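You operate a simulated robot arm through the tools that you are given. There is no shell and no other tool. Be economical: measure what you need, move in short steps, check, and stop when the job is done.

You are at the controls of a simulated robot arm. One attempt, no reset.

TASK
Brush glue on the unbanded half of the green-band shuttle's top and clamp it tight.
Fine: glue brush back in its holder, glue pot shut.

It is judged by the outcome, as a careful person would: the job done as asked, and still so three seconds after it is handed in. It fails if anything else is knocked over, pushed out of place, dropped, spilled or broken.

THE ROBOT
A 6-joint arm with a two-finger parallel gripper, fixed in place. Base frame: the origin is at the foot of the arm, x ahead of it, y to its left, z up; the work surface is at about z = 800. Units: mm, rad, N and s.
With the tool pointing down near the work surface it reaches from about 440 to 860 mm from the base axis. Its first joint turns from -2.007 to 2.007 rad. Payload 4.2 kg.
The TCP is the grasp point between the finger pads, 23 mm short of the fingertips. In the tool frame z runs along the fingers and y along their closing line. The gripper opens to 94 mm. The fingers are 38 mm wide and 10 mm thick; the gripper's body (54 by 96 mm) begins 39 mm behind the TCP.
Orientation is told as [roll, pitch, yaw] about the base's x, y, z axes, in that order, counted from this pose: with the fingers straight down and closing along the base's y, the tool's x points along the base's -x, its y along +y and its z along -z.

THE INTERFACE
- The arm moves only by the tool nudge_tool. Its argument "deltas" is a list of rows, each a list of 7 numbers: the shift along the tool's x, y, z in m, then the turn, a rotation vector about the tool's x, y, z in rad, then the opening, from 0 (shut) to 1 (fully open). In form: [[x, y, z, rx, ry, rz, claw], ...]. A call has 1 to 8 rows; each row is the pose to reach, as a shift and turn from the pose commanded when the call began, along the tool's axes at that moment. A row lasts 0.2 s, in which the tool goes at most 50 mm and 0.15 rad; a call with a longer step from one row to the next is refused whole, and so is a gripper value outside its range. A pose out of reach is approached as far as the arm can. The call stops where the force on the tool passes 90 N (or 10 N more than at its start, if that is more) or the arm is blocked; 0.2 s more then pass. The fingers move at their own pace (about 108 mm/s each) and stop on an object; they squeeze with about 35 N. The grip force told is the motor's: it shows also when the fingers shut on nothing. Time passes only in rows, and 0.2 s behind the last, so rows that repeat a pose let the fingers close. The reply holds the time, the measured pose of the TCP, the force on the tool along the base axes, the opening and the grip force, in the units named above and with some noise.
- Cameras (640 x 400 px; columns grow to the right, rows downward): "scene" is fixed at [219.4, 648.8, 1530.2]; the picture's right is [-0.88, -0.47, 0.00], its down [-0.28, 0.53, -0.80] and it looks along [0.37, -0.71, -0.60] (base axes); focal length 279 px, centre (320, 200). "wrist" rides on the gripper at [86, 16, -74] in the tool frame; the picture's right is [-0.18, 0.98, 0.00], its down [-0.58, -0.11, -0.81] and it looks along [-0.79, -0.15, 0.59] (tool axes); focal length 243 px, centre (320, 200). There is no depth. A picture from a camera that has moved, and an enlarged one, comes with that camera's place and axes in the base frame and with its lens.
- snapshot(camera): a new picture of that camera. The clock stands still meanwhile.
- raise_lower(by): slides the trunk up (or, below 0, down) by that many mm; the arm rides with it, the base frame stays. It gives what a move gives, with no picture.
- zoom(camera, box): a new picture of the part [left, top, right, bottom] of that camera's present view, enlarged. The clock stands still meanwhile.
- hand_in(): hands the job in; it is judged then, once.

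Go step by step. Nothing tells you positions but the pictures and the camera data: compare them with the known pose of the tool, close in by small moves and look again before you grip or let go. The budget is 120 turns and 68 pictures, counting those below and the enlarged ones. Unless the task says otherwise, let go and move clear before handing in, and close with one line.

The tools are called after ">>>" as name(argument=value, ...) on one line, values as JSON. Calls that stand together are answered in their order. nudge_tool: Moves the arm, as the interface text tells. Its arguments: {"type":"object","properties":{"deltas":{"type":"array","items":{"type":"array","items":{"type":"number"}}}},"required":["deltas"]} The other tools are called the same way: raise_lower (by) slides the trunk up or down; snapshot (camera) takes a picture; zoom (camera, box) takes an enlarged picture of a part of a camera's view; hand_in () hands the job in.

At the start:

```text
t: 0.0
ee_pos: [595.0, -102.1, 1237.3]
tcp_rot: [0.0, 0.001, -0.001]
contact_force: [0.3, -0.6, -0.4]
grip_width: 93.9
finger_force: 0.1
trunk travel left (down, up): [-775.0, 215.0]
```

scene: 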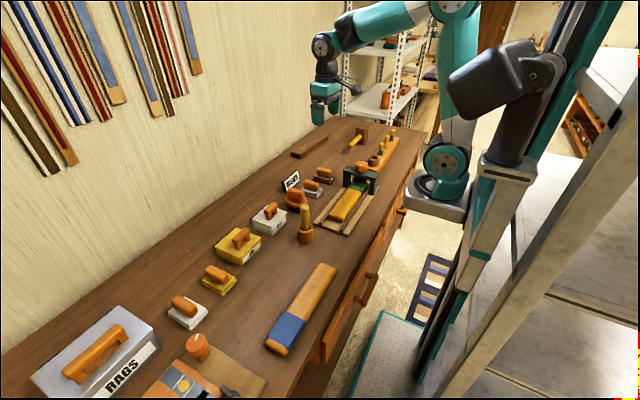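
wrist: 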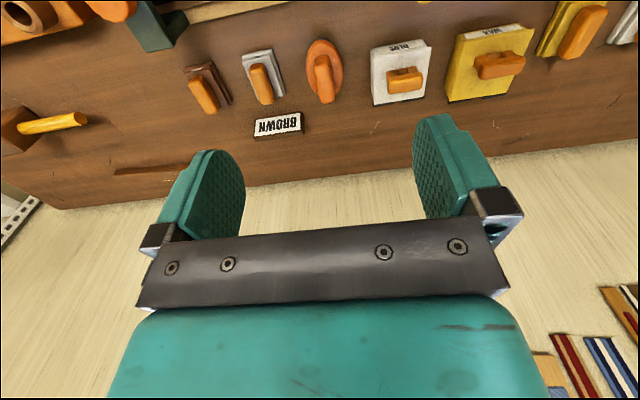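

I see a bench with labelled tins, a glue pot with brush perhaps, a clamp/vice, and a blue-banded shuttle in front. I need a closer look to find the green-band shuttle, brush and clamp.

>>> zoom(camera="scene", box=[260, 110, 440, 250])

>>> zoom(camera="scene", box=[140, 180, 360, 400])

>>> zoom(camera="scene", box=[0, 260, 300, 400])

```text
2.86 times, centred on (350, 180) of scene
camera zoom: at [219.4, 648.8, 1530.2], right [-0.88, -0.47, 0.0], down [-0.28, 0.53, -0.8], along [0.37, -0.71, -0.6], focal length 798 px, centre (234, 257)
```

zoom: 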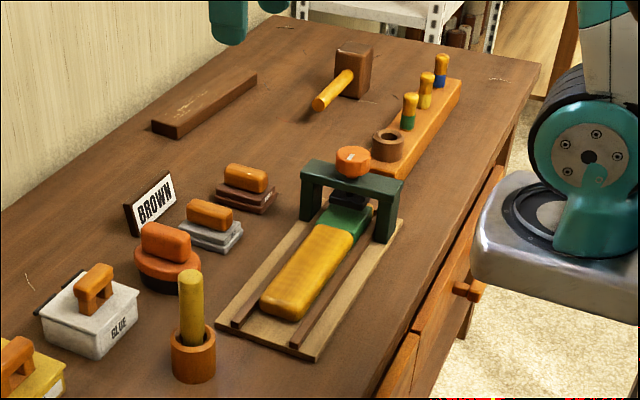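

```text
1.82 times, centred on (250, 290) of scene
camera zoom: at [219.4, 648.8, 1530.2], right [-0.88, -0.47, 0.0], down [-0.28, 0.53, -0.8], along [0.37, -0.71, -0.6], focal length 508 px, centre (447, 36)
```

zoom: 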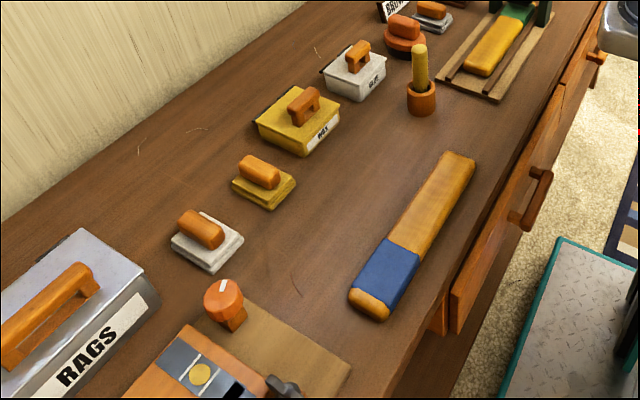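

```text
2.13 times, centred on (150, 330) of scene
camera zoom: at [219.4, 648.8, 1530.2], right [-0.88, -0.47, 0.0], down [-0.28, 0.53, -0.8], along [0.37, -0.71, -0.6], focal length 596 px, centre (683, -77)
```

zoom: 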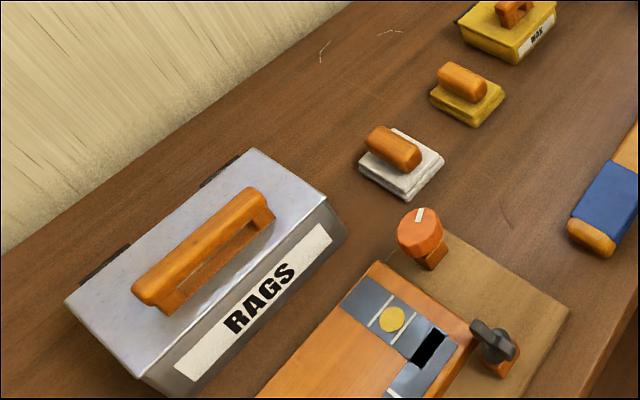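

The green-band shuttle lies in a cradle under a screw-clamp gantry at about x 540, y -340. The brush stands in its holder near (599, 28) and the glue pot is near (742, 40). I'll move the wrist camera over for a closer look at the pot.

>>> nudge_tool(deltas=[[-0.011, 0.034, 0.017, 0, 0, 0, 1], [-0.022, 0.068, 0.034, 0, 0, 0, 1], [-0.033, 0.102, 0.051, 0, 0, 0, 1], [-0.044, 0.136, 0.068, 0, 0, 0, 1], [-0.055, 0.172, 0.087, 0, 0, 0, 1], [-0.055, 0.172, 0.087, 0, 0, 0, 1]])

>>> snapshot(camera="wrist")

```text
t: 1.4
ee_pos: [650.1, 70.1, 1149.9]
tcp_rot: [0.0, 0.001, 0.0]
contact_force: [0.0, -0.5, 0.0]
grip_width: 94.0
finger_force: 0.0
trunk travel left (down, up): [-775.0, 215.0]
```

```text
62 pictures are left
camera wrist: at [564.3, 84.7, 1224.4], right [0.18, 0.98, 0.0], down [0.58, -0.11, 0.81], along [0.79, -0.15, -0.59], focal length 243 px, centre (320, 200)
```

wrist: 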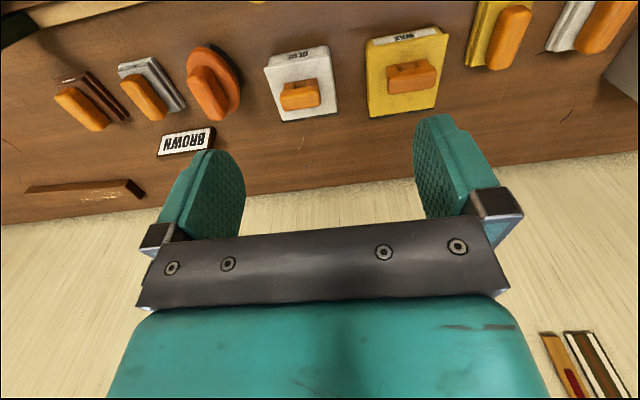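

The glue pot is in view, to the right of the orange pad. I'll zoom in to see its lid handle and hinge.

>>> zoom(camera="wrist", box=[220, 20, 380, 140])

>>> zoom(camera="scene", box=[230, 180, 330, 250])

```text
3.33 times, centred on (300, 80) of wrist
camera zoom: at [564.3, 84.7, 1224.4], right [0.18, 0.98, 0.0], down [0.58, -0.11, 0.81], along [0.79, -0.15, -0.59], focal length 809 px, centre (387, 600)
```

zoom: 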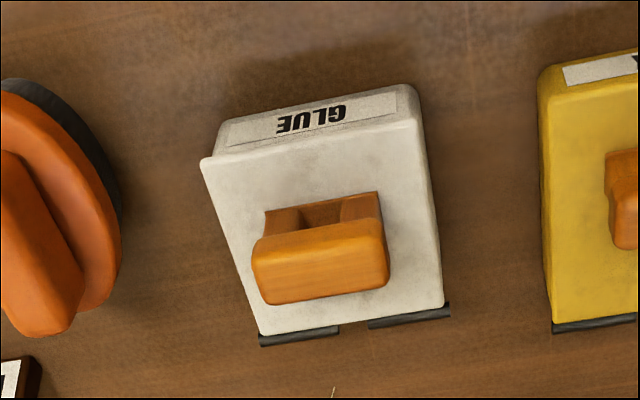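

```text
5.71 times, centred on (280, 215) of scene
camera zoom: at [219.4, 648.8, 1530.2], right [-0.88, -0.47, 0.0], down [-0.28, 0.53, -0.8], along [0.37, -0.71, -0.6], focal length 1595 px, centre (549, 114)
```

zoom: 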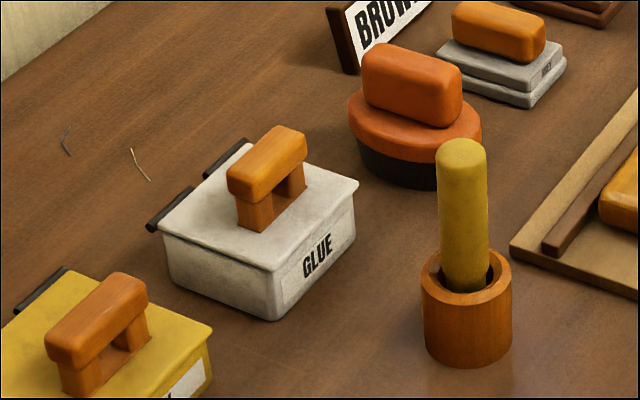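

The lid is hinged on the wall side, and the handle is a bridge bar about 60 mm long at roughly (753, 20, 885). My plan is to grip the bar by its ends, along y, and swing it up. First I'll descend above it and check.

>>> nudge_tool(deltas=[[-0.021, -0.01, 0.038, 0, 0, 0, 1], [-0.042, -0.02, 0.076, 0, 0, 0, 1], [-0.063, -0.03, 0.114, 0, 0, 0, 1], [-0.084, -0.04, 0.152, 0, 0, 0, 1], [-0.103, -0.05, 0.19, 0, 0, 0, 1], [-0.103, -0.05, 0.19, 0, 0, 0, 1]])

>>> snapshot(camera="wrist")

>>> zoom(camera="scene", box=[210, 130, 350, 250])

```text
t: 2.8
ee_pos: [752.1, 18.5, 959.8]
tcp_rot: [0.0, 0.0, -0.001]
contact_force: [-0.8, -0.5, -0.2]
grip_width: 94.0
finger_force: 0.0
trunk travel left (down, up): [-775.0, 215.0]
```

```text
59 pictures are left
camera wrist: at [666.4, 34.2, 1034.8], right [0.18, 0.98, 0.0], down [0.58, -0.11, 0.81], along [0.79, -0.15, -0.59], focal length 243 px, centre (320, 200)
```

wrist: 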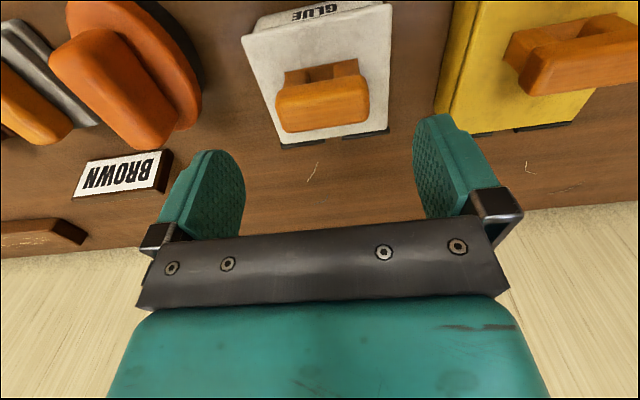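

```text
3.33 times, centred on (280, 190) of scene
camera zoom: at [219.4, 648.8, 1530.2], right [-0.88, -0.47, 0.0], down [-0.28, 0.53, -0.8], along [0.37, -0.71, -0.6], focal length 930 px, centre (453, 233)
```

zoom: 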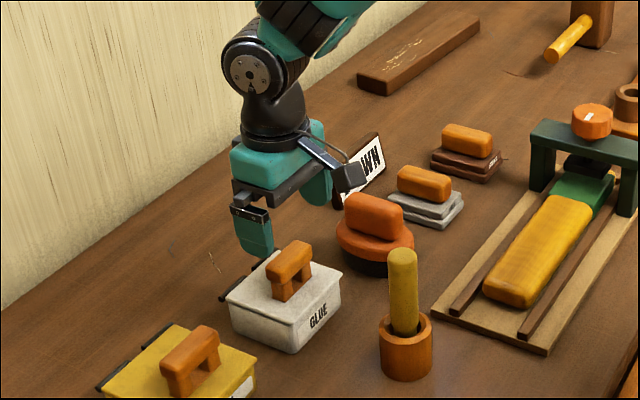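

The handle bar sits about (757, 17, 882) and the gripper is almost over it. I'll descend and close gently on the bar ends.

>>> nudge_tool(deltas=[[-0.004, -0.003, 0.035, 0, 0, 0, 1], [-0.004, -0.003, 0.067, 0, 0, 0, 1], [-0.004, -0.003, 0.067, 0, 0, 0, 1]])

>>> zoom(camera="scene", box=[210, 130, 350, 250])

>>> snapshot(camera="wrist")

```text
t: 3.6
ee_pos: [756.3, 15.5, 892.7]
tcp_rot: [0.001, -0.001, -0.001]
contact_force: [0.2, 0.3, 0.3]
grip_width: 94.2
finger_force: 0.0
trunk travel left (down, up): [-775.0, 215.0]
```

```text
3.33 times, centred on (280, 190) of scene
camera zoom: at [219.4, 648.8, 1530.2], right [-0.88, -0.47, 0.0], down [-0.28, 0.53, -0.8], along [0.37, -0.71, -0.6], focal length 930 px, centre (453, 233)
```

zoom: 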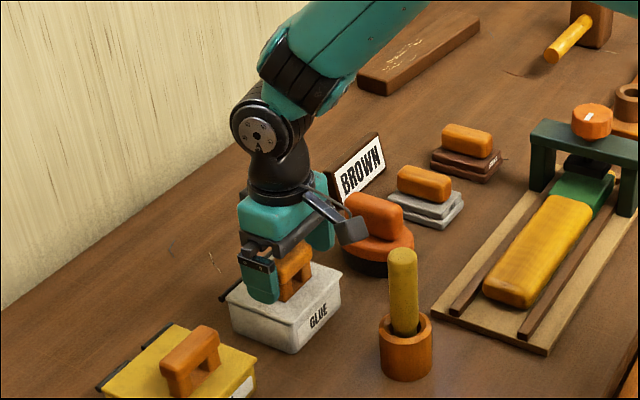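

```text
56 pictures are left
camera wrist: at [670.9, 31.0, 967.4], right [0.18, 0.98, 0.0], down [0.58, -0.11, 0.81], along [0.79, -0.15, -0.59], focal length 243 px, centre (320, 200)
```

wrist: 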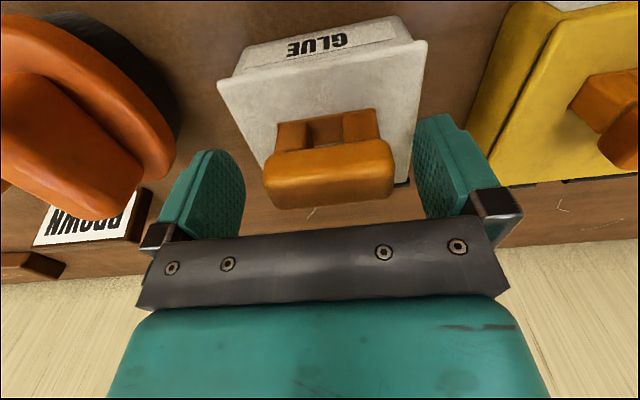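

The bar sits between the pads and is about 3 mm toward +y. I'll shift over and close on it.

>>> nudge_tool(deltas=[[0, 0.003, 0, 0, 0, 0, 1], [0, 0.003, 0, 0, 0, 0, 0.7], [0, 0.003, 0, 0, 0, 0, 0.55], [0, 0.003, 0, 0, 0, 0, 0.5], [0, 0.003, 0, 0, 0, 0, 0.5]])

>>> snapshot(camera="wrist")

```text
t: 4.8
ee_pos: [756.7, 21.0, 892.7]
tcp_rot: [0.0, -0.001, 0.002]
contact_force: [0.8, 5.7, -1.6]
grip_width: 60.1
finger_force: 45.2
trunk travel left (down, up): [-775.0, 215.0]
```

```text
55 pictures are left
camera wrist: at [670.8, 35.0, 967.5], right [0.18, 0.98, 0.0], down [0.58, -0.11, 0.81], along [0.79, -0.15, -0.59], focal length 243 px, centre (320, 200)
```

wrist: 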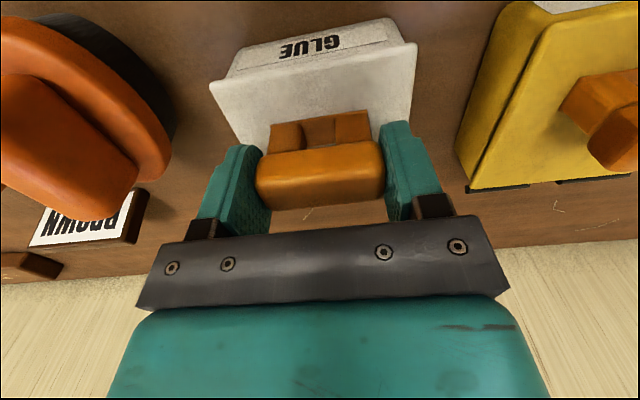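

The bar is gripped at 60 mm. I'll start the opening arc in small steps and watch the force.

>>> nudge_tool(deltas=[[-0.0025, 0.003, -0.005, 0, 0, 0, 0.5], [-0.0056, 0.003, -0.0097, 0, 0, 0, 0.5], [-0.0056, 0.003, -0.0097, 0, 0, 0, 0.5]])

>>> zoom(camera="scene", box=[210, 130, 350, 250])

```text
t: 5.6
ee_pos: [761.7, 20.7, 902.2]
tcp_rot: [-0.002, 0.005, -0.002]
contact_force: [-4.7, -12.7, -18.5]
grip_width: 60.0
finger_force: 44.6
trunk travel left (down, up): [-775.0, 215.0]
```

```text
3.33 times, centred on (280, 190) of scene
camera zoom: at [219.4, 648.8, 1530.2], right [-0.88, -0.47, 0.0], down [-0.28, 0.53, -0.8], along [0.37, -0.71, -0.6], focal length 930 px, centre (453, 233)
```

zoom: 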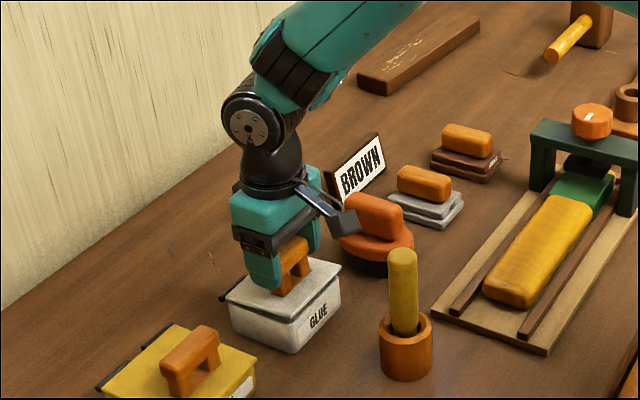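

The lid is lifting. I'll continue along the arc, easing the sideways offset.

>>> nudge_tool(deltas=[[-0.0035, -0.002, -0.0043, 0, 0, 0, 0.5], [-0.0071, -0.003, -0.0086, 0, 0, 0, 0.5], [-0.0112, -0.003, -0.0122, 0, 0, 0, 0.5], [-0.0157, -0.003, -0.0157, 0, 0, 0, 0.5], [-0.0157, -0.003, -0.0157, 0, 0, 0, 0.5]])

>>> zoom(camera="scene", box=[210, 130, 350, 250])

```text
t: 6.8
ee_pos: [781.7, 19.5, 920.7]
tcp_rot: [0.001, -0.008, 0.0]
contact_force: [6.1, -0.7, -0.6]
grip_width: 59.9
finger_force: 44.6
trunk travel left (down, up): [-775.0, 215.0]
```

```text
3.33 times, centred on (280, 190) of scene
camera zoom: at [219.4, 648.8, 1530.2], right [-0.88, -0.47, 0.0], down [-0.28, 0.53, -0.8], along [0.37, -0.71, -0.6], focal length 930 px, centre (453, 233)
```

zoom: 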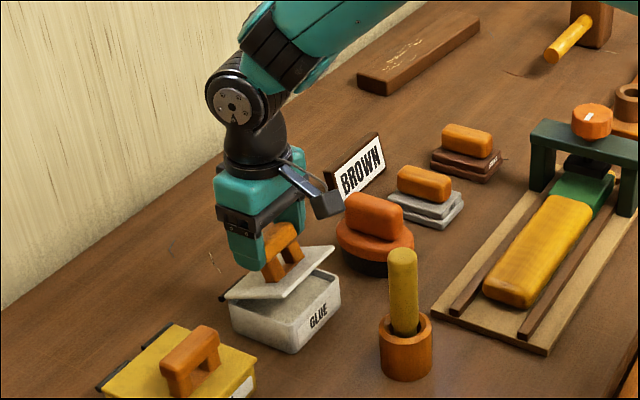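

The lid is about 30° open and tracking well. I'll continue to about 70°.

>>> nudge_tool(deltas=[[-0.005, 0, -0.004, 0, 0, 0, 0.5], [-0.0097, 0, -0.0066, 0, 0, 0, 0.5], [-0.015, 0, -0.0085, 0, 0, 0, 0.5], [-0.0205, 0, -0.0105, 0, 0, 0, 0.5], [-0.026, 0, -0.012, 0, 0, 0, 0.5], [-0.0315, 0, -0.0128, 0, 0, 0, 0.5], [-0.0425, 0, -0.013, 0, 0, 0, 0.5], [-0.0425, 0, -0.013, 0, 0, 0, 0.5]])

>>> zoom(camera="scene", box=[210, 130, 350, 250])

```text
t: 8.6
ee_pos: [821.1, 20.4, 932.2]
tcp_rot: [-0.002, -0.005, 0.0]
contact_force: [-7.9, 7.2, 13.1]
grip_width: 59.9
finger_force: 45.4
trunk travel left (down, up): [-775.0, 215.0]
```

```text
3.33 times, centred on (280, 190) of scene
camera zoom: at [219.4, 648.8, 1530.2], right [-0.88, -0.47, 0.0], down [-0.28, 0.53, -0.8], along [0.37, -0.71, -0.6], focal length 930 px, centre (453, 233)
```

zoom: 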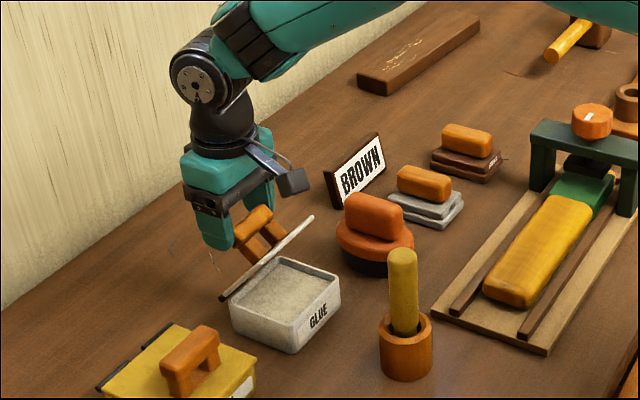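

The lid is about 65–70° open. I'll carry on past vertical.

>>> nudge_tool(deltas=[[-0.0055, 0, 0.0005, 0, 0, 0, 0.5], [-0.011, 0, 0.0015, 0, 0, 0, 0.5], [-0.0165, 0, 0.003, 0, 0, 0, 0.5], [-0.0215, 0, 0.005, 0, 0, 0, 0.5], [-0.0265, 0, 0.0075, 0, 0, 0, 0.5], [-0.031, 0, 0.0105, 0, 0, 0, 0.5], [-0.031, 0, 0.0105, 0, 0, 0, 0.5]])

>>> zoom(camera="scene", box=[210, 130, 350, 250])

```text
t: 10.2
ee_pos: [853.3, 20.4, 920.7]
tcp_rot: [0.001, -0.008, 0.001]
contact_force: [11.2, 10.7, 10.0]
grip_width: 60.0
finger_force: 45.2
trunk travel left (down, up): [-775.0, 215.0]
```

```text
3.33 times, centred on (280, 190) of scene
camera zoom: at [219.4, 648.8, 1530.2], right [-0.88, -0.47, 0.0], down [-0.28, 0.53, -0.8], along [0.37, -0.71, -0.6], focal length 930 px, centre (453, 233)
```

zoom: 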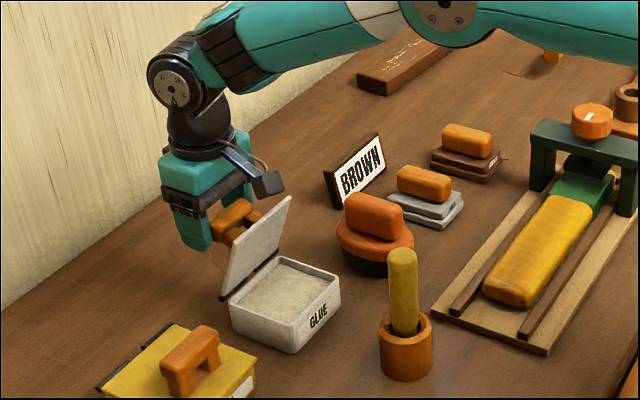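

By the arc geometry the lid is now about 98° open. I'll ease it a little further, release, and watch whether it stays.

>>> nudge_tool(deltas=[[-0.003, -0.001, 0.002, 0, 0, 0, 0.5], [-0.005, -0.002, 0.0035, 0, 0, 0, 0.5], [-0.005, -0.002, 0.0035, 0, 0, 0, 0.6], [-0.005, -0.002, 0.0035, 0, 0, 0, 0.85], [-0.005, -0.002, 0.0035, 0, 0, 0, 0.85]])

>>> zoom(camera="scene", box=[210, 130, 350, 250])

```text
t: 11.4
ee_pos: [855.7, 17.3, 915.9]
tcp_rot: [0.001, 0.0, -0.002]
contact_force: [0.6, 0.1, -0.2]
grip_width: 79.8
finger_force: 0.0
trunk travel left (down, up): [-775.0, 215.0]
```

```text
3.33 times, centred on (280, 190) of scene
camera zoom: at [219.4, 648.8, 1530.2], right [-0.88, -0.47, 0.0], down [-0.28, 0.53, -0.8], along [0.37, -0.71, -0.6], focal length 930 px, centre (453, 233)
```

zoom: 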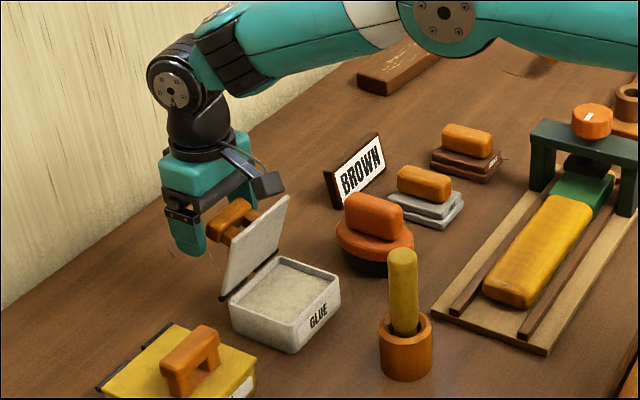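

The lid stays open. I'll lift clear and move toward the brush holder at about (600, 30).

>>> nudge_tool(deltas=[[0, 0, -0.04, 0, 0, 0, 0.85], [0, 0, -0.08, 0, 0, 0, 0.9], [0, 0, -0.12, 0, 0, 0, 0.9], [0.049, 0.003, -0.12, 0, 0, 0, 0.9], [0.098, 0.006, -0.12, 0, 0, 0, 0.9], [0.147, 0.009, -0.12, 0, 0, 0, 0.9], [0.196, 0.012, -0.12, 0, 0, 0, 0.9], [0.245, 0.012, -0.12, 0, 0, 0, 0.9]])

>>> snapshot(camera="wrist")

>>> zoom(camera="scene", box=[210, 130, 350, 250])

```text
t: 13.2
ee_pos: [611.5, 29.7, 1038.2]
tcp_rot: [-0.001, 0.001, -0.001]
contact_force: [0.1, -0.2, -0.3]
grip_width: 84.7
finger_force: 0.2
trunk travel left (down, up): [-775.0, 215.0]
```

```text
49 pictures are left
camera wrist: at [525.4, 44.0, 1113.0], right [0.18, 0.98, 0.0], down [0.58, -0.11, 0.81], along [0.79, -0.15, -0.59], focal length 243 px, centre (320, 200)
```

wrist: 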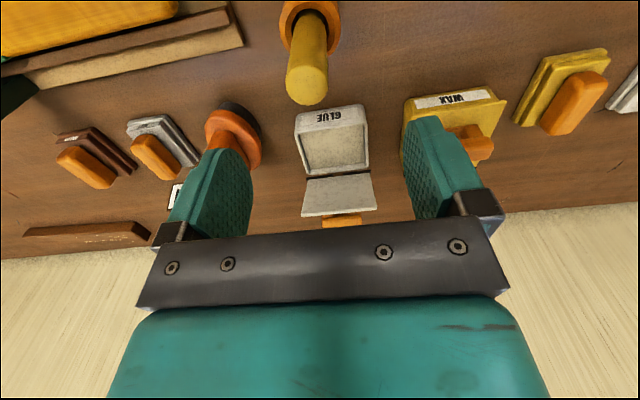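

```text
3.33 times, centred on (280, 190) of scene
camera zoom: at [219.4, 648.8, 1530.2], right [-0.88, -0.47, 0.0], down [-0.28, 0.53, -0.8], along [0.37, -0.71, -0.6], focal length 930 px, centre (453, 233)
```

zoom: 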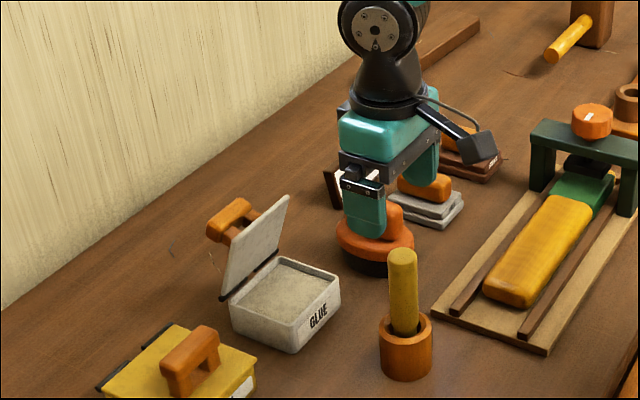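

From the wrist view the stick's top is near (608, 19, 945). I'll come down to just above it and check.

>>> nudge_tool(deltas=[[0.001, -0.005, 0.025, 0, 0, 0, 0.9], [0.002, -0.01, 0.05, 0, 0, 0, 0.9], [0.002, -0.01, 0.05, 0, 0, 0, 0.9]])

>>> snapshot(camera="wrist")

>>> zoom(camera="scene", box=[260, 170, 350, 250])

```text
t: 14.0
ee_pos: [609.7, 19.1, 987.9]
tcp_rot: [-0.002, 0.0, 0.0]
contact_force: [-0.6, 0.6, -0.2]
grip_width: 84.5
finger_force: 0.0
trunk travel left (down, up): [-775.0, 215.0]
```

```text
47 pictures are left
camera wrist: at [523.0, 33.8, 1061.8], right [0.18, 0.98, 0.0], down [0.58, -0.11, 0.81], along [0.79, -0.15, -0.59], focal length 243 px, centre (320, 200)
```

wrist: 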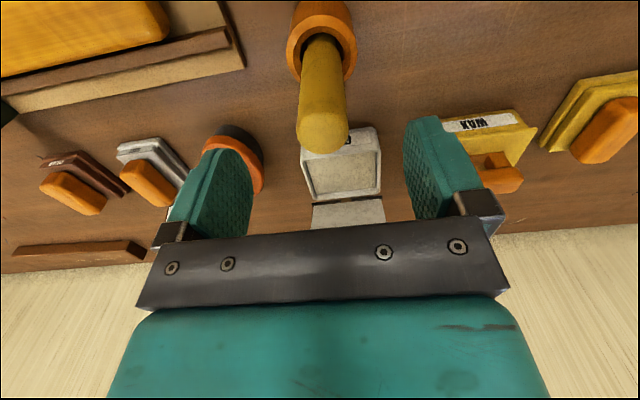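

```text
5.00 times, centred on (305, 210) of scene
camera zoom: at [219.4, 648.8, 1530.2], right [-0.88, -0.47, 0.0], down [-0.28, 0.53, -0.8], along [0.37, -0.71, -0.6], focal length 1396 px, centre (395, 150)
```

zoom: 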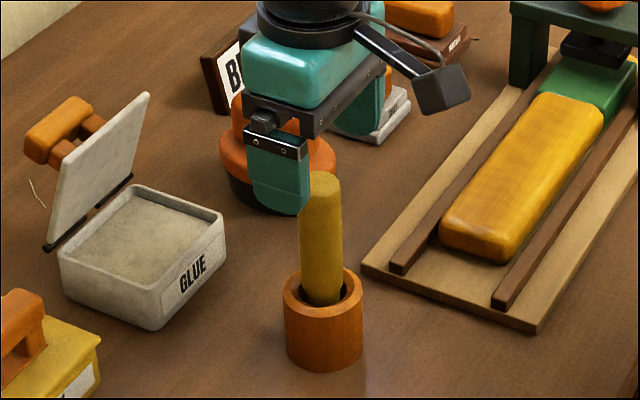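

The stick is centred laterally, with its axis near (603, 19.5) and top around 955. I'll descend to z ≈ 925.

>>> nudge_tool(deltas=[[0.006, 0, 0.03, 0, 0, 0, 0.9], [0.006, 0, 0.063, 0, 0, 0, 0.9], [0.006, 0, 0.063, 0, 0, 0, 0.9]])

>>> snapshot(camera="wrist")

>>> zoom(camera="scene", box=[260, 170, 350, 250])

```text
t: 14.8
ee_pos: [603.2, 18.7, 924.9]
tcp_rot: [0.0, 0.0, -0.001]
contact_force: [0.1, -0.2, -0.1]
grip_width: 84.6
finger_force: 0.1
trunk travel left (down, up): [-775.0, 215.0]
```

```text
45 pictures are left
camera wrist: at [517.4, 34.0, 999.3], right [0.18, 0.98, 0.0], down [0.58, -0.11, 0.81], along [0.79, -0.15, -0.59], focal length 243 px, centre (320, 200)
```

wrist: 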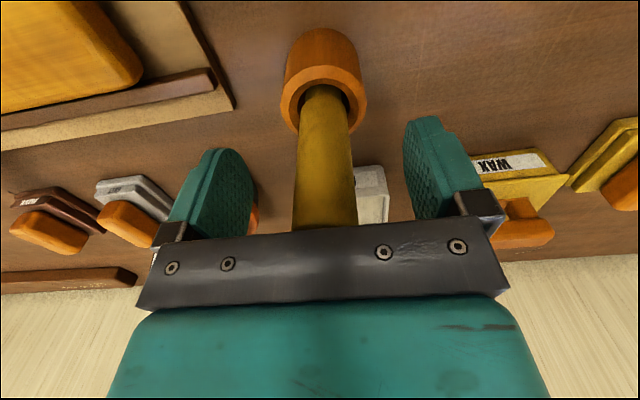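

```text
5.00 times, centred on (305, 210) of scene
camera zoom: at [219.4, 648.8, 1530.2], right [-0.88, -0.47, 0.0], down [-0.28, 0.53, -0.8], along [0.37, -0.71, -0.6], focal length 1396 px, centre (395, 150)
```

zoom: 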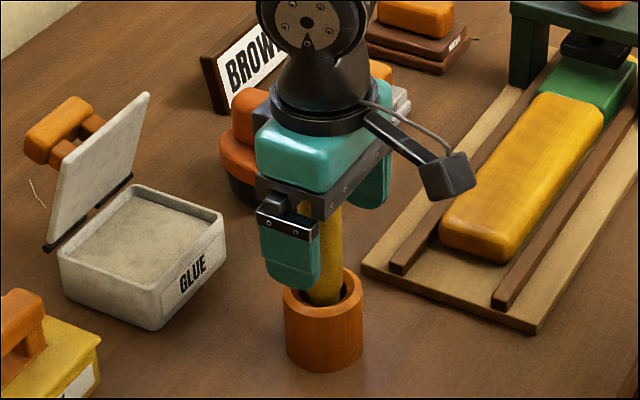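

The stick sits between the pads. I'll close on it.

>>> nudge_tool(deltas=[[0, 0.001, 0, 0, 0, 0, 0.6], [0, 0.001, 0, 0, 0, 0, 0.3], [0, 0.001, 0, 0, 0, 0, 0.15], [0, 0.001, 0, 0, 0, 0, 0.15]])

```text
t: 15.8
ee_pos: [602.1, 18.8, 925.5]
tcp_rot: [0.0, 0.0, 0.0]
contact_force: [0.7, -0.2, 1.0]
grip_width: 28.8
finger_force: 34.9
trunk travel left (down, up): [-775.0, 215.0]
```

The brush is gripped at 28.8 mm with balanced force. I'll lift it straight up.

>>> nudge_tool(deltas=[[0, 0, -0.02, 0, 0, 0, 0.15], [0, 0, -0.05, 0, 0, 0, 0.15], [0, 0, -0.09, 0, 0, 0, 0.15], [0, 0, -0.13, 0, 0, 0, 0.15], [0, 0, -0.13, 0, 0, 0, 0.15]])

>>> zoom(camera="scene", box=[250, 150, 360, 250])

>>> snapshot(camera="wrist")

```text
t: 17.0
ee_pos: [602.7, 20.4, 1054.5]
tcp_rot: [0.0, 0.0, 0.001]
contact_force: [-0.2, 0.6, -0.7]
grip_width: 29.4
finger_force: 34.6
trunk travel left (down, up): [-775.0, 215.0]
```

```text
4.00 times, centred on (305, 200) of scene
camera zoom: at [219.4, 648.8, 1530.2], right [-0.88, -0.47, 0.0], down [-0.28, 0.53, -0.8], along [0.37, -0.71, -0.6], focal length 1117 px, centre (380, 200)
```

zoom: 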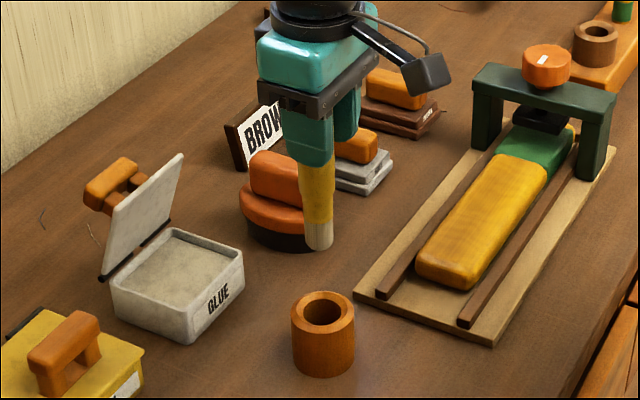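

```text
42 pictures are left
camera wrist: at [516.7, 35.5, 1129.2], right [0.18, 0.98, 0.0], down [0.58, -0.11, 0.81], along [0.79, -0.15, -0.59], focal length 243 px, centre (320, 200)
```

wrist: 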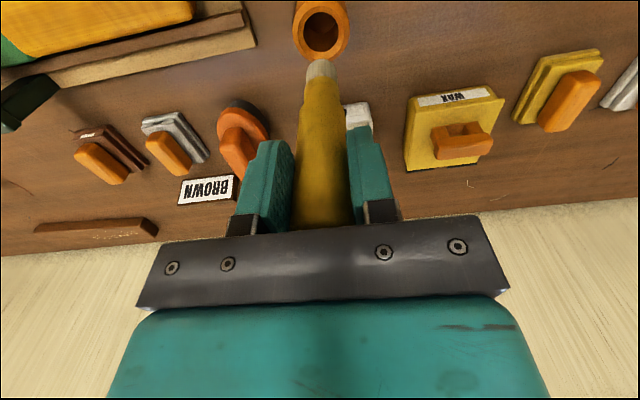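

The brush is out, with its tip about 122 mm below the TCP. I'll carry it over the pot centre near (764, 20) and lower it partway.

>>> nudge_tool(deltas=[[-0.04, 0, 0, 0, 0, 0, 0.15], [-0.08, 0, 0, 0, 0, 0, 0.15], [-0.12, 0, 0, 0, 0, 0, 0.15], [-0.161, 0, 0, 0, 0, 0, 0.15], [-0.161, 0, 0.03, 0, 0, 0, 0.15], [-0.161, 0, 0.055, 0, 0, 0, 0.15], [-0.161, 0, 0.055, 0, 0, 0, 0.15]])

>>> zoom(camera="scene", box=[230, 150, 340, 250])

>>> snapshot(camera="wrist")

```text
t: 18.6
ee_pos: [764.3, 20.6, 1000.3]
tcp_rot: [0.001, -0.001, 0.001]
contact_force: [-7.9, 0.9, 23.5]
grip_width: 28.9
finger_force: 34.8
trunk travel left (down, up): [-775.0, 215.0]
```

```text
4.00 times, centred on (285, 200) of scene
camera zoom: at [219.4, 648.8, 1530.2], right [-0.88, -0.47, 0.0], down [-0.28, 0.53, -0.8], along [0.37, -0.71, -0.6], focal length 1117 px, centre (460, 200)
```

zoom: 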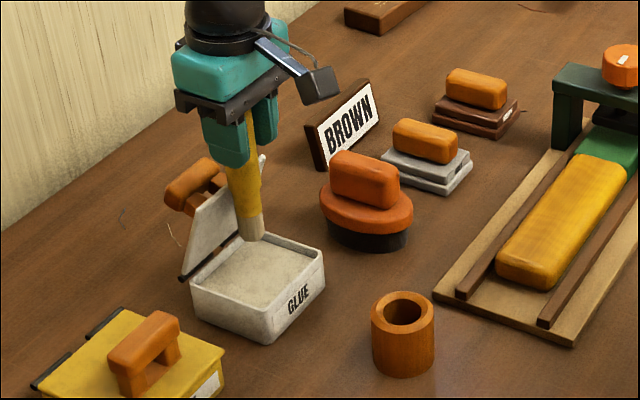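

```text
40 pictures are left
camera wrist: at [677.8, 35.9, 1075.7], right [0.18, 0.98, 0.0], down [0.58, -0.11, 0.81], along [0.79, -0.15, -0.59], focal length 243 px, centre (320, 200)
```

wrist: 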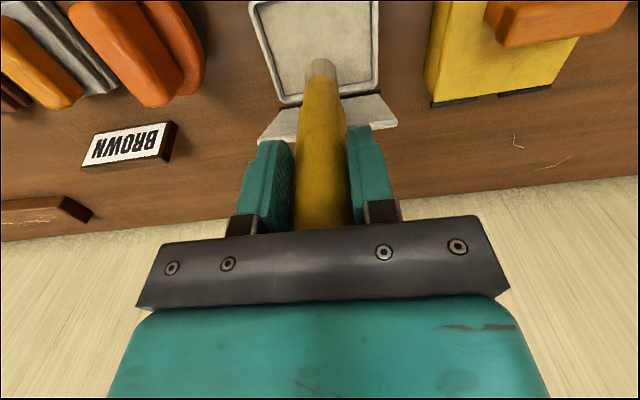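

There's a 23 N contact. The lid is only open to about 75°, so its top edge at about (787, 935) is touching the brush handle. I'll back off toward −x, then lower near the front half of the pot.

>>> nudge_tool(deltas=[[0.006, 0, -0.01, 0, 0, 0, 0.15], [0.018, 0, -0.01, 0, 0, 0, 0.15], [0.018, 0, -0.01, 0, 0, 0, 0.15]])

>>> snapshot(camera="wrist")

>>> zoom(camera="scene", box=[230, 150, 340, 250])

```text
t: 19.4
ee_pos: [746.4, 21.0, 1008.1]
tcp_rot: [0.0, 0.001, 0.0]
contact_force: [0.2, 0.8, -0.5]
grip_width: 28.7
finger_force: 34.7
trunk travel left (down, up): [-775.0, 215.0]
```

```text
39 pictures are left
camera wrist: at [660.6, 35.6, 1083.7], right [0.18, 0.98, 0.0], down [0.58, -0.11, 0.81], along [0.79, -0.15, -0.59], focal length 243 px, centre (320, 200)
```

wrist: 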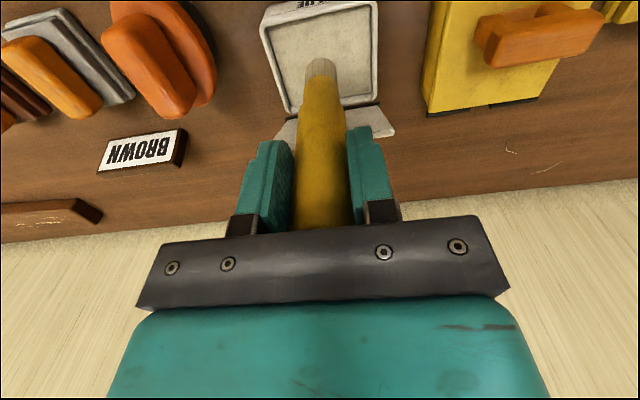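

```text
4.00 times, centred on (285, 200) of scene
camera zoom: at [219.4, 648.8, 1530.2], right [-0.88, -0.47, 0.0], down [-0.28, 0.53, -0.8], along [0.37, -0.71, -0.6], focal length 1117 px, centre (460, 200)
```

zoom: 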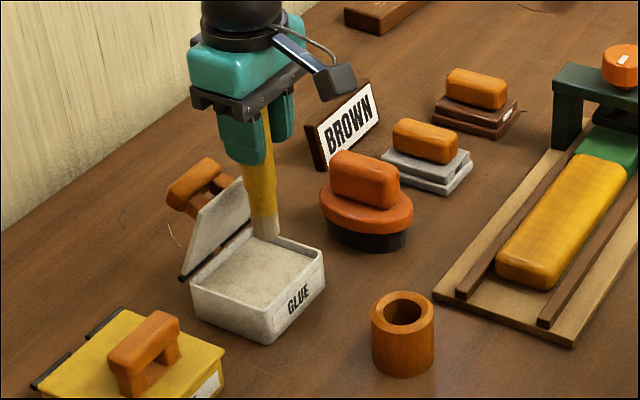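

Contact is gone and the tip is over the pot's front half. I'll lower into the glue slowly.

>>> nudge_tool(deltas=[[0, 0, 0.02, 0, 0, 0, 0.15], [0, 0, 0.035, 0, 0, 0, 0.15], [0, 0, 0.046, 0, 0, 0, 0.15], [0, 0, 0.054, 0, 0, 0, 0.15], [0, 0, 0.06, 0, 0, 0, 0.15], [0, 0, 0.06, 0, 0, 0, 0.15]])

>>> zoom(camera="scene", box=[230, 150, 340, 250])

```text
t: 20.8
ee_pos: [747.2, 19.2, 951.3]
tcp_rot: [0.0, -0.006, -0.001]
contact_force: [1.4, -2.9, 25.2]
grip_width: 29.1
finger_force: 34.7
trunk travel left (down, up): [-775.0, 215.0]
```

```text
4.00 times, centred on (285, 200) of scene
camera zoom: at [219.4, 648.8, 1530.2], right [-0.88, -0.47, 0.0], down [-0.28, 0.53, -0.8], along [0.37, -0.71, -0.6], focal length 1117 px, centre (460, 200)
```

zoom: 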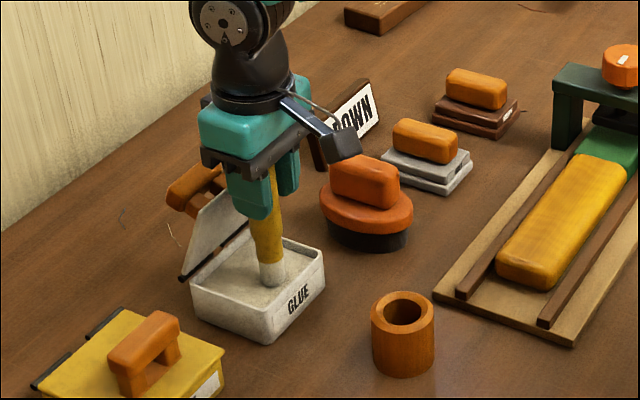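

The bristles are pressed onto the glue bed. I'll lift out and look at the tip.

>>> nudge_tool(deltas=[[0, 0, -0.003, 0, 0, 0, 0.15], [0.005, 0, -0.003, 0, 0, 0, 0.15], [-0.004, 0, -0.002, 0, 0, 0, 0.15], [0, 0, -0.02, 0, 0, 0, 0.15], [0, 0, -0.06, 0, 0, 0, 0.15], [0, 0, -0.1, 0, 0, 0, 0.15], [0, 0, -0.1, 0, 0, 0, 0.15]])

>>> zoom(camera="scene", box=[250, 160, 310, 220])

>>> zoom(camera="wrist", box=[220, 0, 420, 140])

```text
t: 22.4
ee_pos: [746.1, 20.9, 1047.8]
tcp_rot: [-0.001, 0.003, 0.0]
contact_force: [-0.8, -0.5, -0.9]
grip_width: 28.8
finger_force: 34.8
trunk travel left (down, up): [-775.0, 215.0]
```

```text
6.67 times, centred on (280, 190) of scene
camera zoom: at [219.4, 648.8, 1530.2], right [-0.88, -0.47, 0.0], down [-0.28, 0.53, -0.8], along [0.37, -0.71, -0.6], focal length 1861 px, centre (587, 267)
```

zoom: 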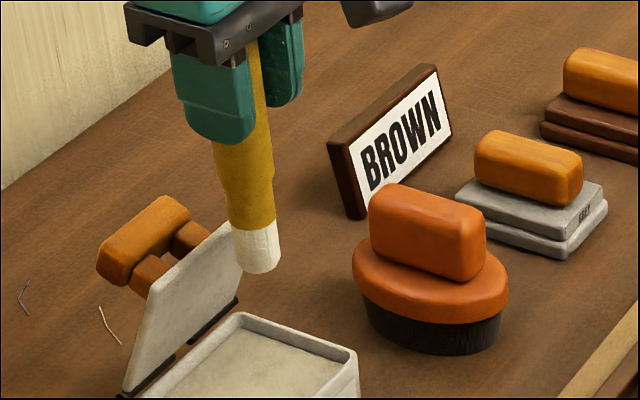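

```text
2.86 times, centred on (320, 70) of wrist
camera zoom: at [660.3, 35.7, 1123.5], right [0.18, 0.98, 0.0], down [0.58, -0.11, 0.81], along [0.79, -0.15, -0.59], focal length 693 px, centre (320, 571)
```

zoom: 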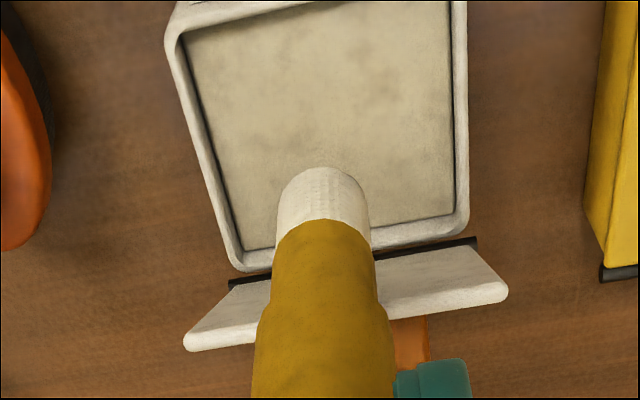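

The bristles are now white with glue. I'll carry the brush to the shuttle and look at it with the wrist camera, keeping clear of the gantry.

>>> nudge_tool(deltas=[[0.036, -0.027, -0.01, 0, 0, 0, 0.15], [0.072, -0.054, -0.012, 0, 0, 0, 0.15], [0.108, -0.081, -0.012, 0, 0, 0, 0.15], [0.144, -0.108, -0.012, 0, 0, 0, 0.15], [0.18, -0.135, -0.012, 0, 0, 0, 0.15], [0.216, -0.162, -0.012, 0, 0, 0, 0.15], [0.252, -0.189, -0.012, 0, 0, 0, 0.15], [0.252, -0.189, -0.012, 0, 0, 0, 0.15]])

>>> snapshot(camera="wrist")

>>> zoom(camera="scene", box=[290, 120, 410, 240])

```text
t: 24.2
ee_pos: [493.9, -168.1, 1060.1]
tcp_rot: [-0.001, 0.001, 0.001]
contact_force: [0.3, -0.1, -1.7]
grip_width: 28.9
finger_force: 34.9
trunk travel left (down, up): [-775.0, 215.0]
```

```text
34 pictures are left
camera wrist: at [408.4, -152.9, 1136.0], right [0.18, 0.98, 0.0], down [0.58, -0.11, 0.81], along [0.79, -0.15, -0.59], focal length 243 px, centre (320, 200)
```

wrist: 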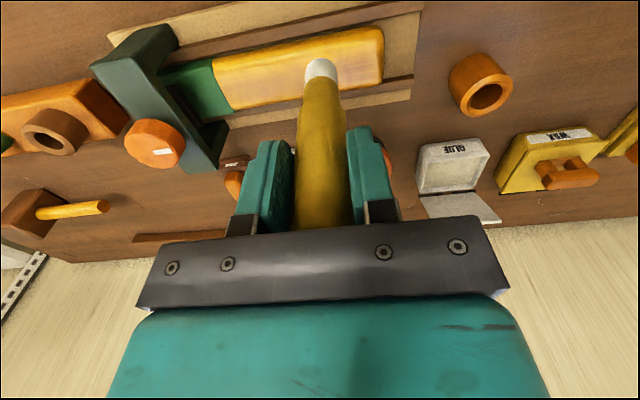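

```text
3.33 times, centred on (350, 180) of scene
camera zoom: at [219.4, 648.8, 1530.2], right [-0.88, -0.47, 0.0], down [-0.28, 0.53, -0.8], along [0.37, -0.71, -0.6], focal length 930 px, centre (220, 267)
```

zoom: 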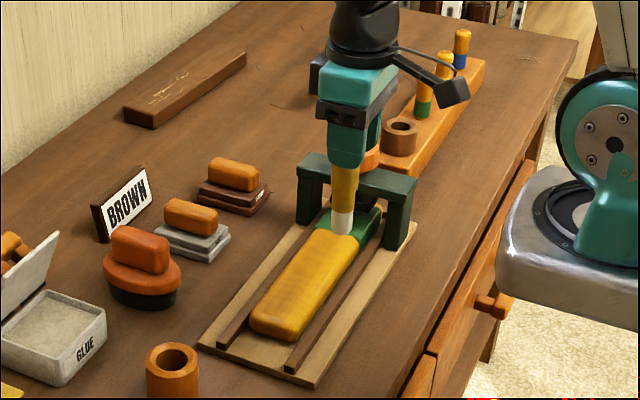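

Triangulating, the shuttle top is at about z 843, x 515–571, with the unbanded part running from y −108 to about −300. I'll position over its near end and lower toward contact.

>>> nudge_tool(deltas=[[-0.025, 0.016, 0.02, 0, 0, 0, 0.15], [-0.049, 0.033, 0.04, 0, 0, 0, 0.15], [-0.049, 0.033, 0.07, 0, 0, 0, 0.15], [-0.049, 0.033, 0.085, 0, 0, 0, 0.15], [-0.049, 0.033, 0.085, 0, 0, 0, 0.15]])

>>> zoom(camera="scene", box=[300, 140, 390, 230])

>>> zoom(camera="wrist", box=[100, 0, 480, 200])

```text
t: 25.4
ee_pos: [541.8, -136.0, 976.4]
tcp_rot: [0.0, -0.003, 0.0]
contact_force: [-0.5, 0.7, -0.9]
grip_width: 28.8
finger_force: 34.3
trunk travel left (down, up): [-775.0, 215.0]
```

```text
4.44 times, centred on (345, 185) of scene
camera zoom: at [219.4, 648.8, 1530.2], right [-0.88, -0.47, 0.0], down [-0.28, 0.53, -0.8], along [0.37, -0.71, -0.6], focal length 1241 px, centre (209, 267)
```

zoom: 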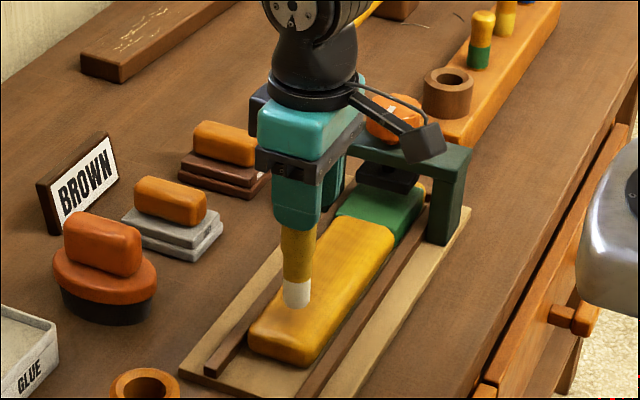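

```text
1.68 times, centred on (290, 100) of wrist
camera zoom: at [457.4, -120.9, 1051.3], right [0.18, 0.98, 0.0], down [0.58, -0.11, 0.81], along [0.79, -0.15, -0.59], focal length 409 px, centre (370, 368)
```

zoom: 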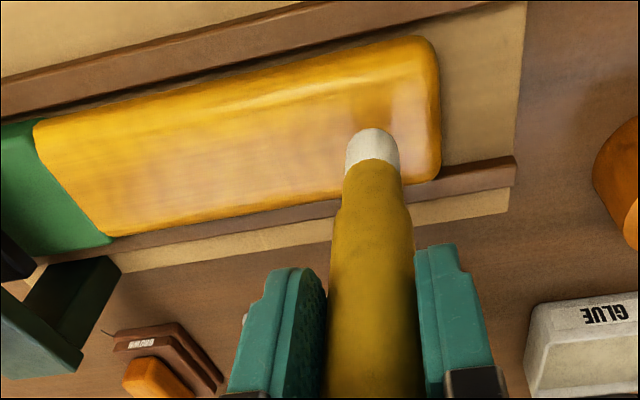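

The brush is above the near end. I'll lower gently until it touches.

>>> nudge_tool(deltas=[[-0.003, 0, 0.004, 0, 0, 0, 0.15], [-0.003, 0, 0.007, 0, 0, 0, 0.15], [-0.003, 0, 0.01, 0, 0, 0, 0.15], [-0.003, 0, 0.012, 0, 0, 0, 0.15], [-0.003, 0, 0.012, 0, 0, 0, 0.15]])

```text
t: 26.6
ee_pos: [545.8, -135.6, 963.8]
tcp_rot: [0.0, -0.002, 0.001]
contact_force: [0.0, -0.3, -1.0]
grip_width: 28.7
finger_force: 34.8
trunk travel left (down, up): [-775.0, 215.0]
```

No contact yet at 963.8. I'll go on in small steps.

>>> nudge_tool(deltas=[[0, 0, 0.003, 0, 0, 0, 0.15], [0, 0, 0.006, 0, 0, 0, 0.15], [0, 0, 0.006, 0, 0, 0, 0.15]])

>>> zoom(camera="scene", box=[310, 160, 370, 220])

```text
t: 27.4
ee_pos: [546.5, -135.9, 959.5]
tcp_rot: [-0.001, -0.001, 0.0]
contact_force: [-1.6, 0.6, 25.0]
grip_width: 28.7
finger_force: 34.9
trunk travel left (down, up): [-775.0, 215.0]
```

```text
6.67 times, centred on (340, 190) of scene
camera zoom: at [219.4, 648.8, 1530.2], right [-0.88, -0.47, 0.0], down [-0.28, 0.53, -0.8], along [0.37, -0.71, -0.6], focal length 1861 px, centre (187, 267)
```

zoom: 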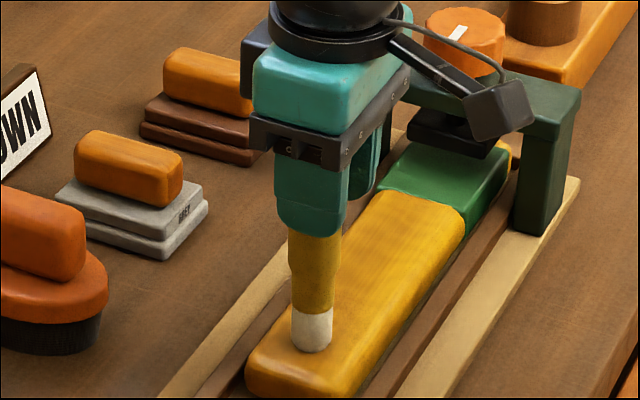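

Contact is at 25 N. I'll ease off 1 mm and stroke toward the band, stopping at about y −283.

>>> nudge_tool(deltas=[[0, 0, -0.001, 0, 0, 0, 0.15], [0, -0.022, -0.001, 0, 0, 0, 0.15], [0, -0.046, -0.001, 0, 0, 0, 0.15], [0, -0.071, -0.001, 0, 0, 0, 0.15], [0, -0.096, -0.001, 0, 0, 0, 0.15], [0, -0.121, -0.001, 0, 0, 0, 0.15], [0, -0.145, -0.001, 0, 0, 0, 0.15], [0, -0.145, -0.001, 0, 0, 0, 0.15]])

>>> zoom(camera="scene", box=[310, 160, 370, 220])

```text
t: 29.2
ee_pos: [546.3, -281.9, 958.8]
tcp_rot: [0.0, 0.0, 0.002]
contact_force: [0.9, -0.2, 0.4]
grip_width: 28.6
finger_force: 35.0
trunk travel left (down, up): [-775.0, 215.0]
```

```text
6.67 times, centred on (340, 190) of scene
camera zoom: at [219.4, 648.8, 1530.2], right [-0.88, -0.47, 0.0], down [-0.28, 0.53, -0.8], along [0.37, -0.71, -0.6], focal length 1861 px, centre (187, 267)
```

zoom: 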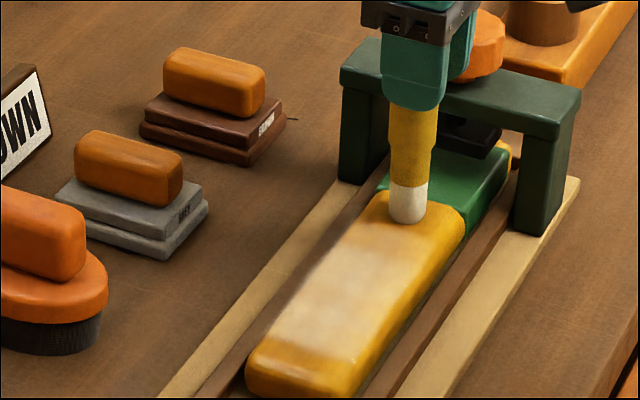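

Glue is going on. I'll add two more lanes, slightly firmer, to cover the width and the end near the band.

>>> nudge_tool(deltas=[[0, 0, 0.0012, 0, 0, 0, 0.15], [-0.013, 0, 0.0012, 0, 0, 0, 0.15], [-0.013, 0.04, 0.0012, 0, 0, 0, 0.15], [-0.013, 0.08, 0.0012, 0, 0, 0, 0.15], [-0.013, 0.12, 0.0012, 0, 0, 0, 0.15], [-0.013, 0.157, 0.0012, 0, 0, 0, 0.15], [0.002, 0.158, 0.001, 0, 0, 0, 0.15], [0.013, 0.157, 0.001, 0, 0, 0, 0.15]])

>>> nudge_tool(deltas=[[0, -0.04, 0, 0, 0, 0, 0.15], [0, -0.08, 0, 0, 0, 0, 0.15], [0, -0.12, 0, 0, 0, 0, 0.15], [0, -0.158, 0, 0, 0, 0, 0.15], [-0.013, -0.158, 0, 0, 0, 0, 0.15], [-0.013, -0.15, -0.03, 0, 0, 0, 0.15], [-0.013, -0.11, -0.07, 0, 0, 0, 0.15], [-0.013, -0.07, -0.1, 0, 0, 0, 0.15]])

>>> zoom(camera="scene", box=[300, 150, 390, 230])

>>> snapshot(camera="wrist")

```text
t: 31.0
ee_pos: [532.9, -123.1, 958.2]
tcp_rot: [0.003, 0.0, 0.002]
contact_force: [4.2, 1.4, 10.1]
grip_width: 28.8
finger_force: 34.9
trunk travel left (down, up): [-775.0, 215.0]
```

```text
refused: row 7 steps farther than a row can; nothing moved
```

```text
5.00 times, centred on (345, 190) of scene
camera zoom: at [219.4, 648.8, 1530.2], right [-0.88, -0.47, 0.0], down [-0.28, 0.53, -0.8], along [0.37, -0.71, -0.6], focal length 1396 px, centre (195, 250)
```

zoom: 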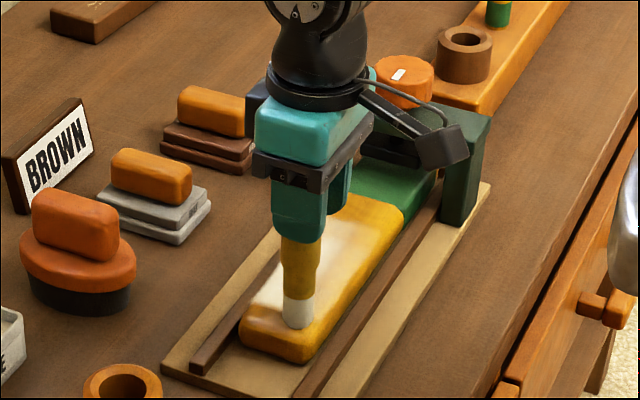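

```text
27 pictures are left
camera wrist: at [446.6, -108.0, 1033.5], right [0.18, 0.98, 0.0], down [0.58, -0.11, 0.81], along [0.79, -0.15, -0.59], focal length 243 px, centre (320, 200)
```

wrist: 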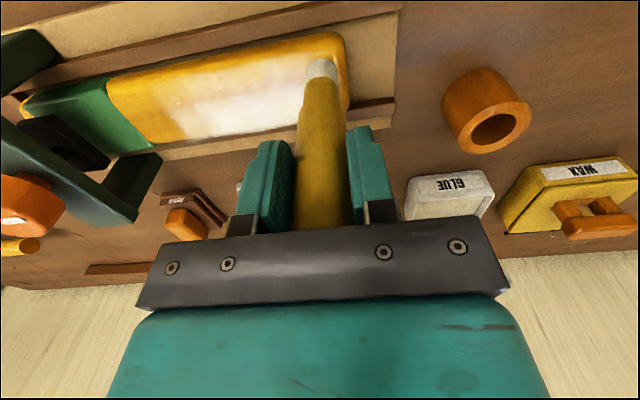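

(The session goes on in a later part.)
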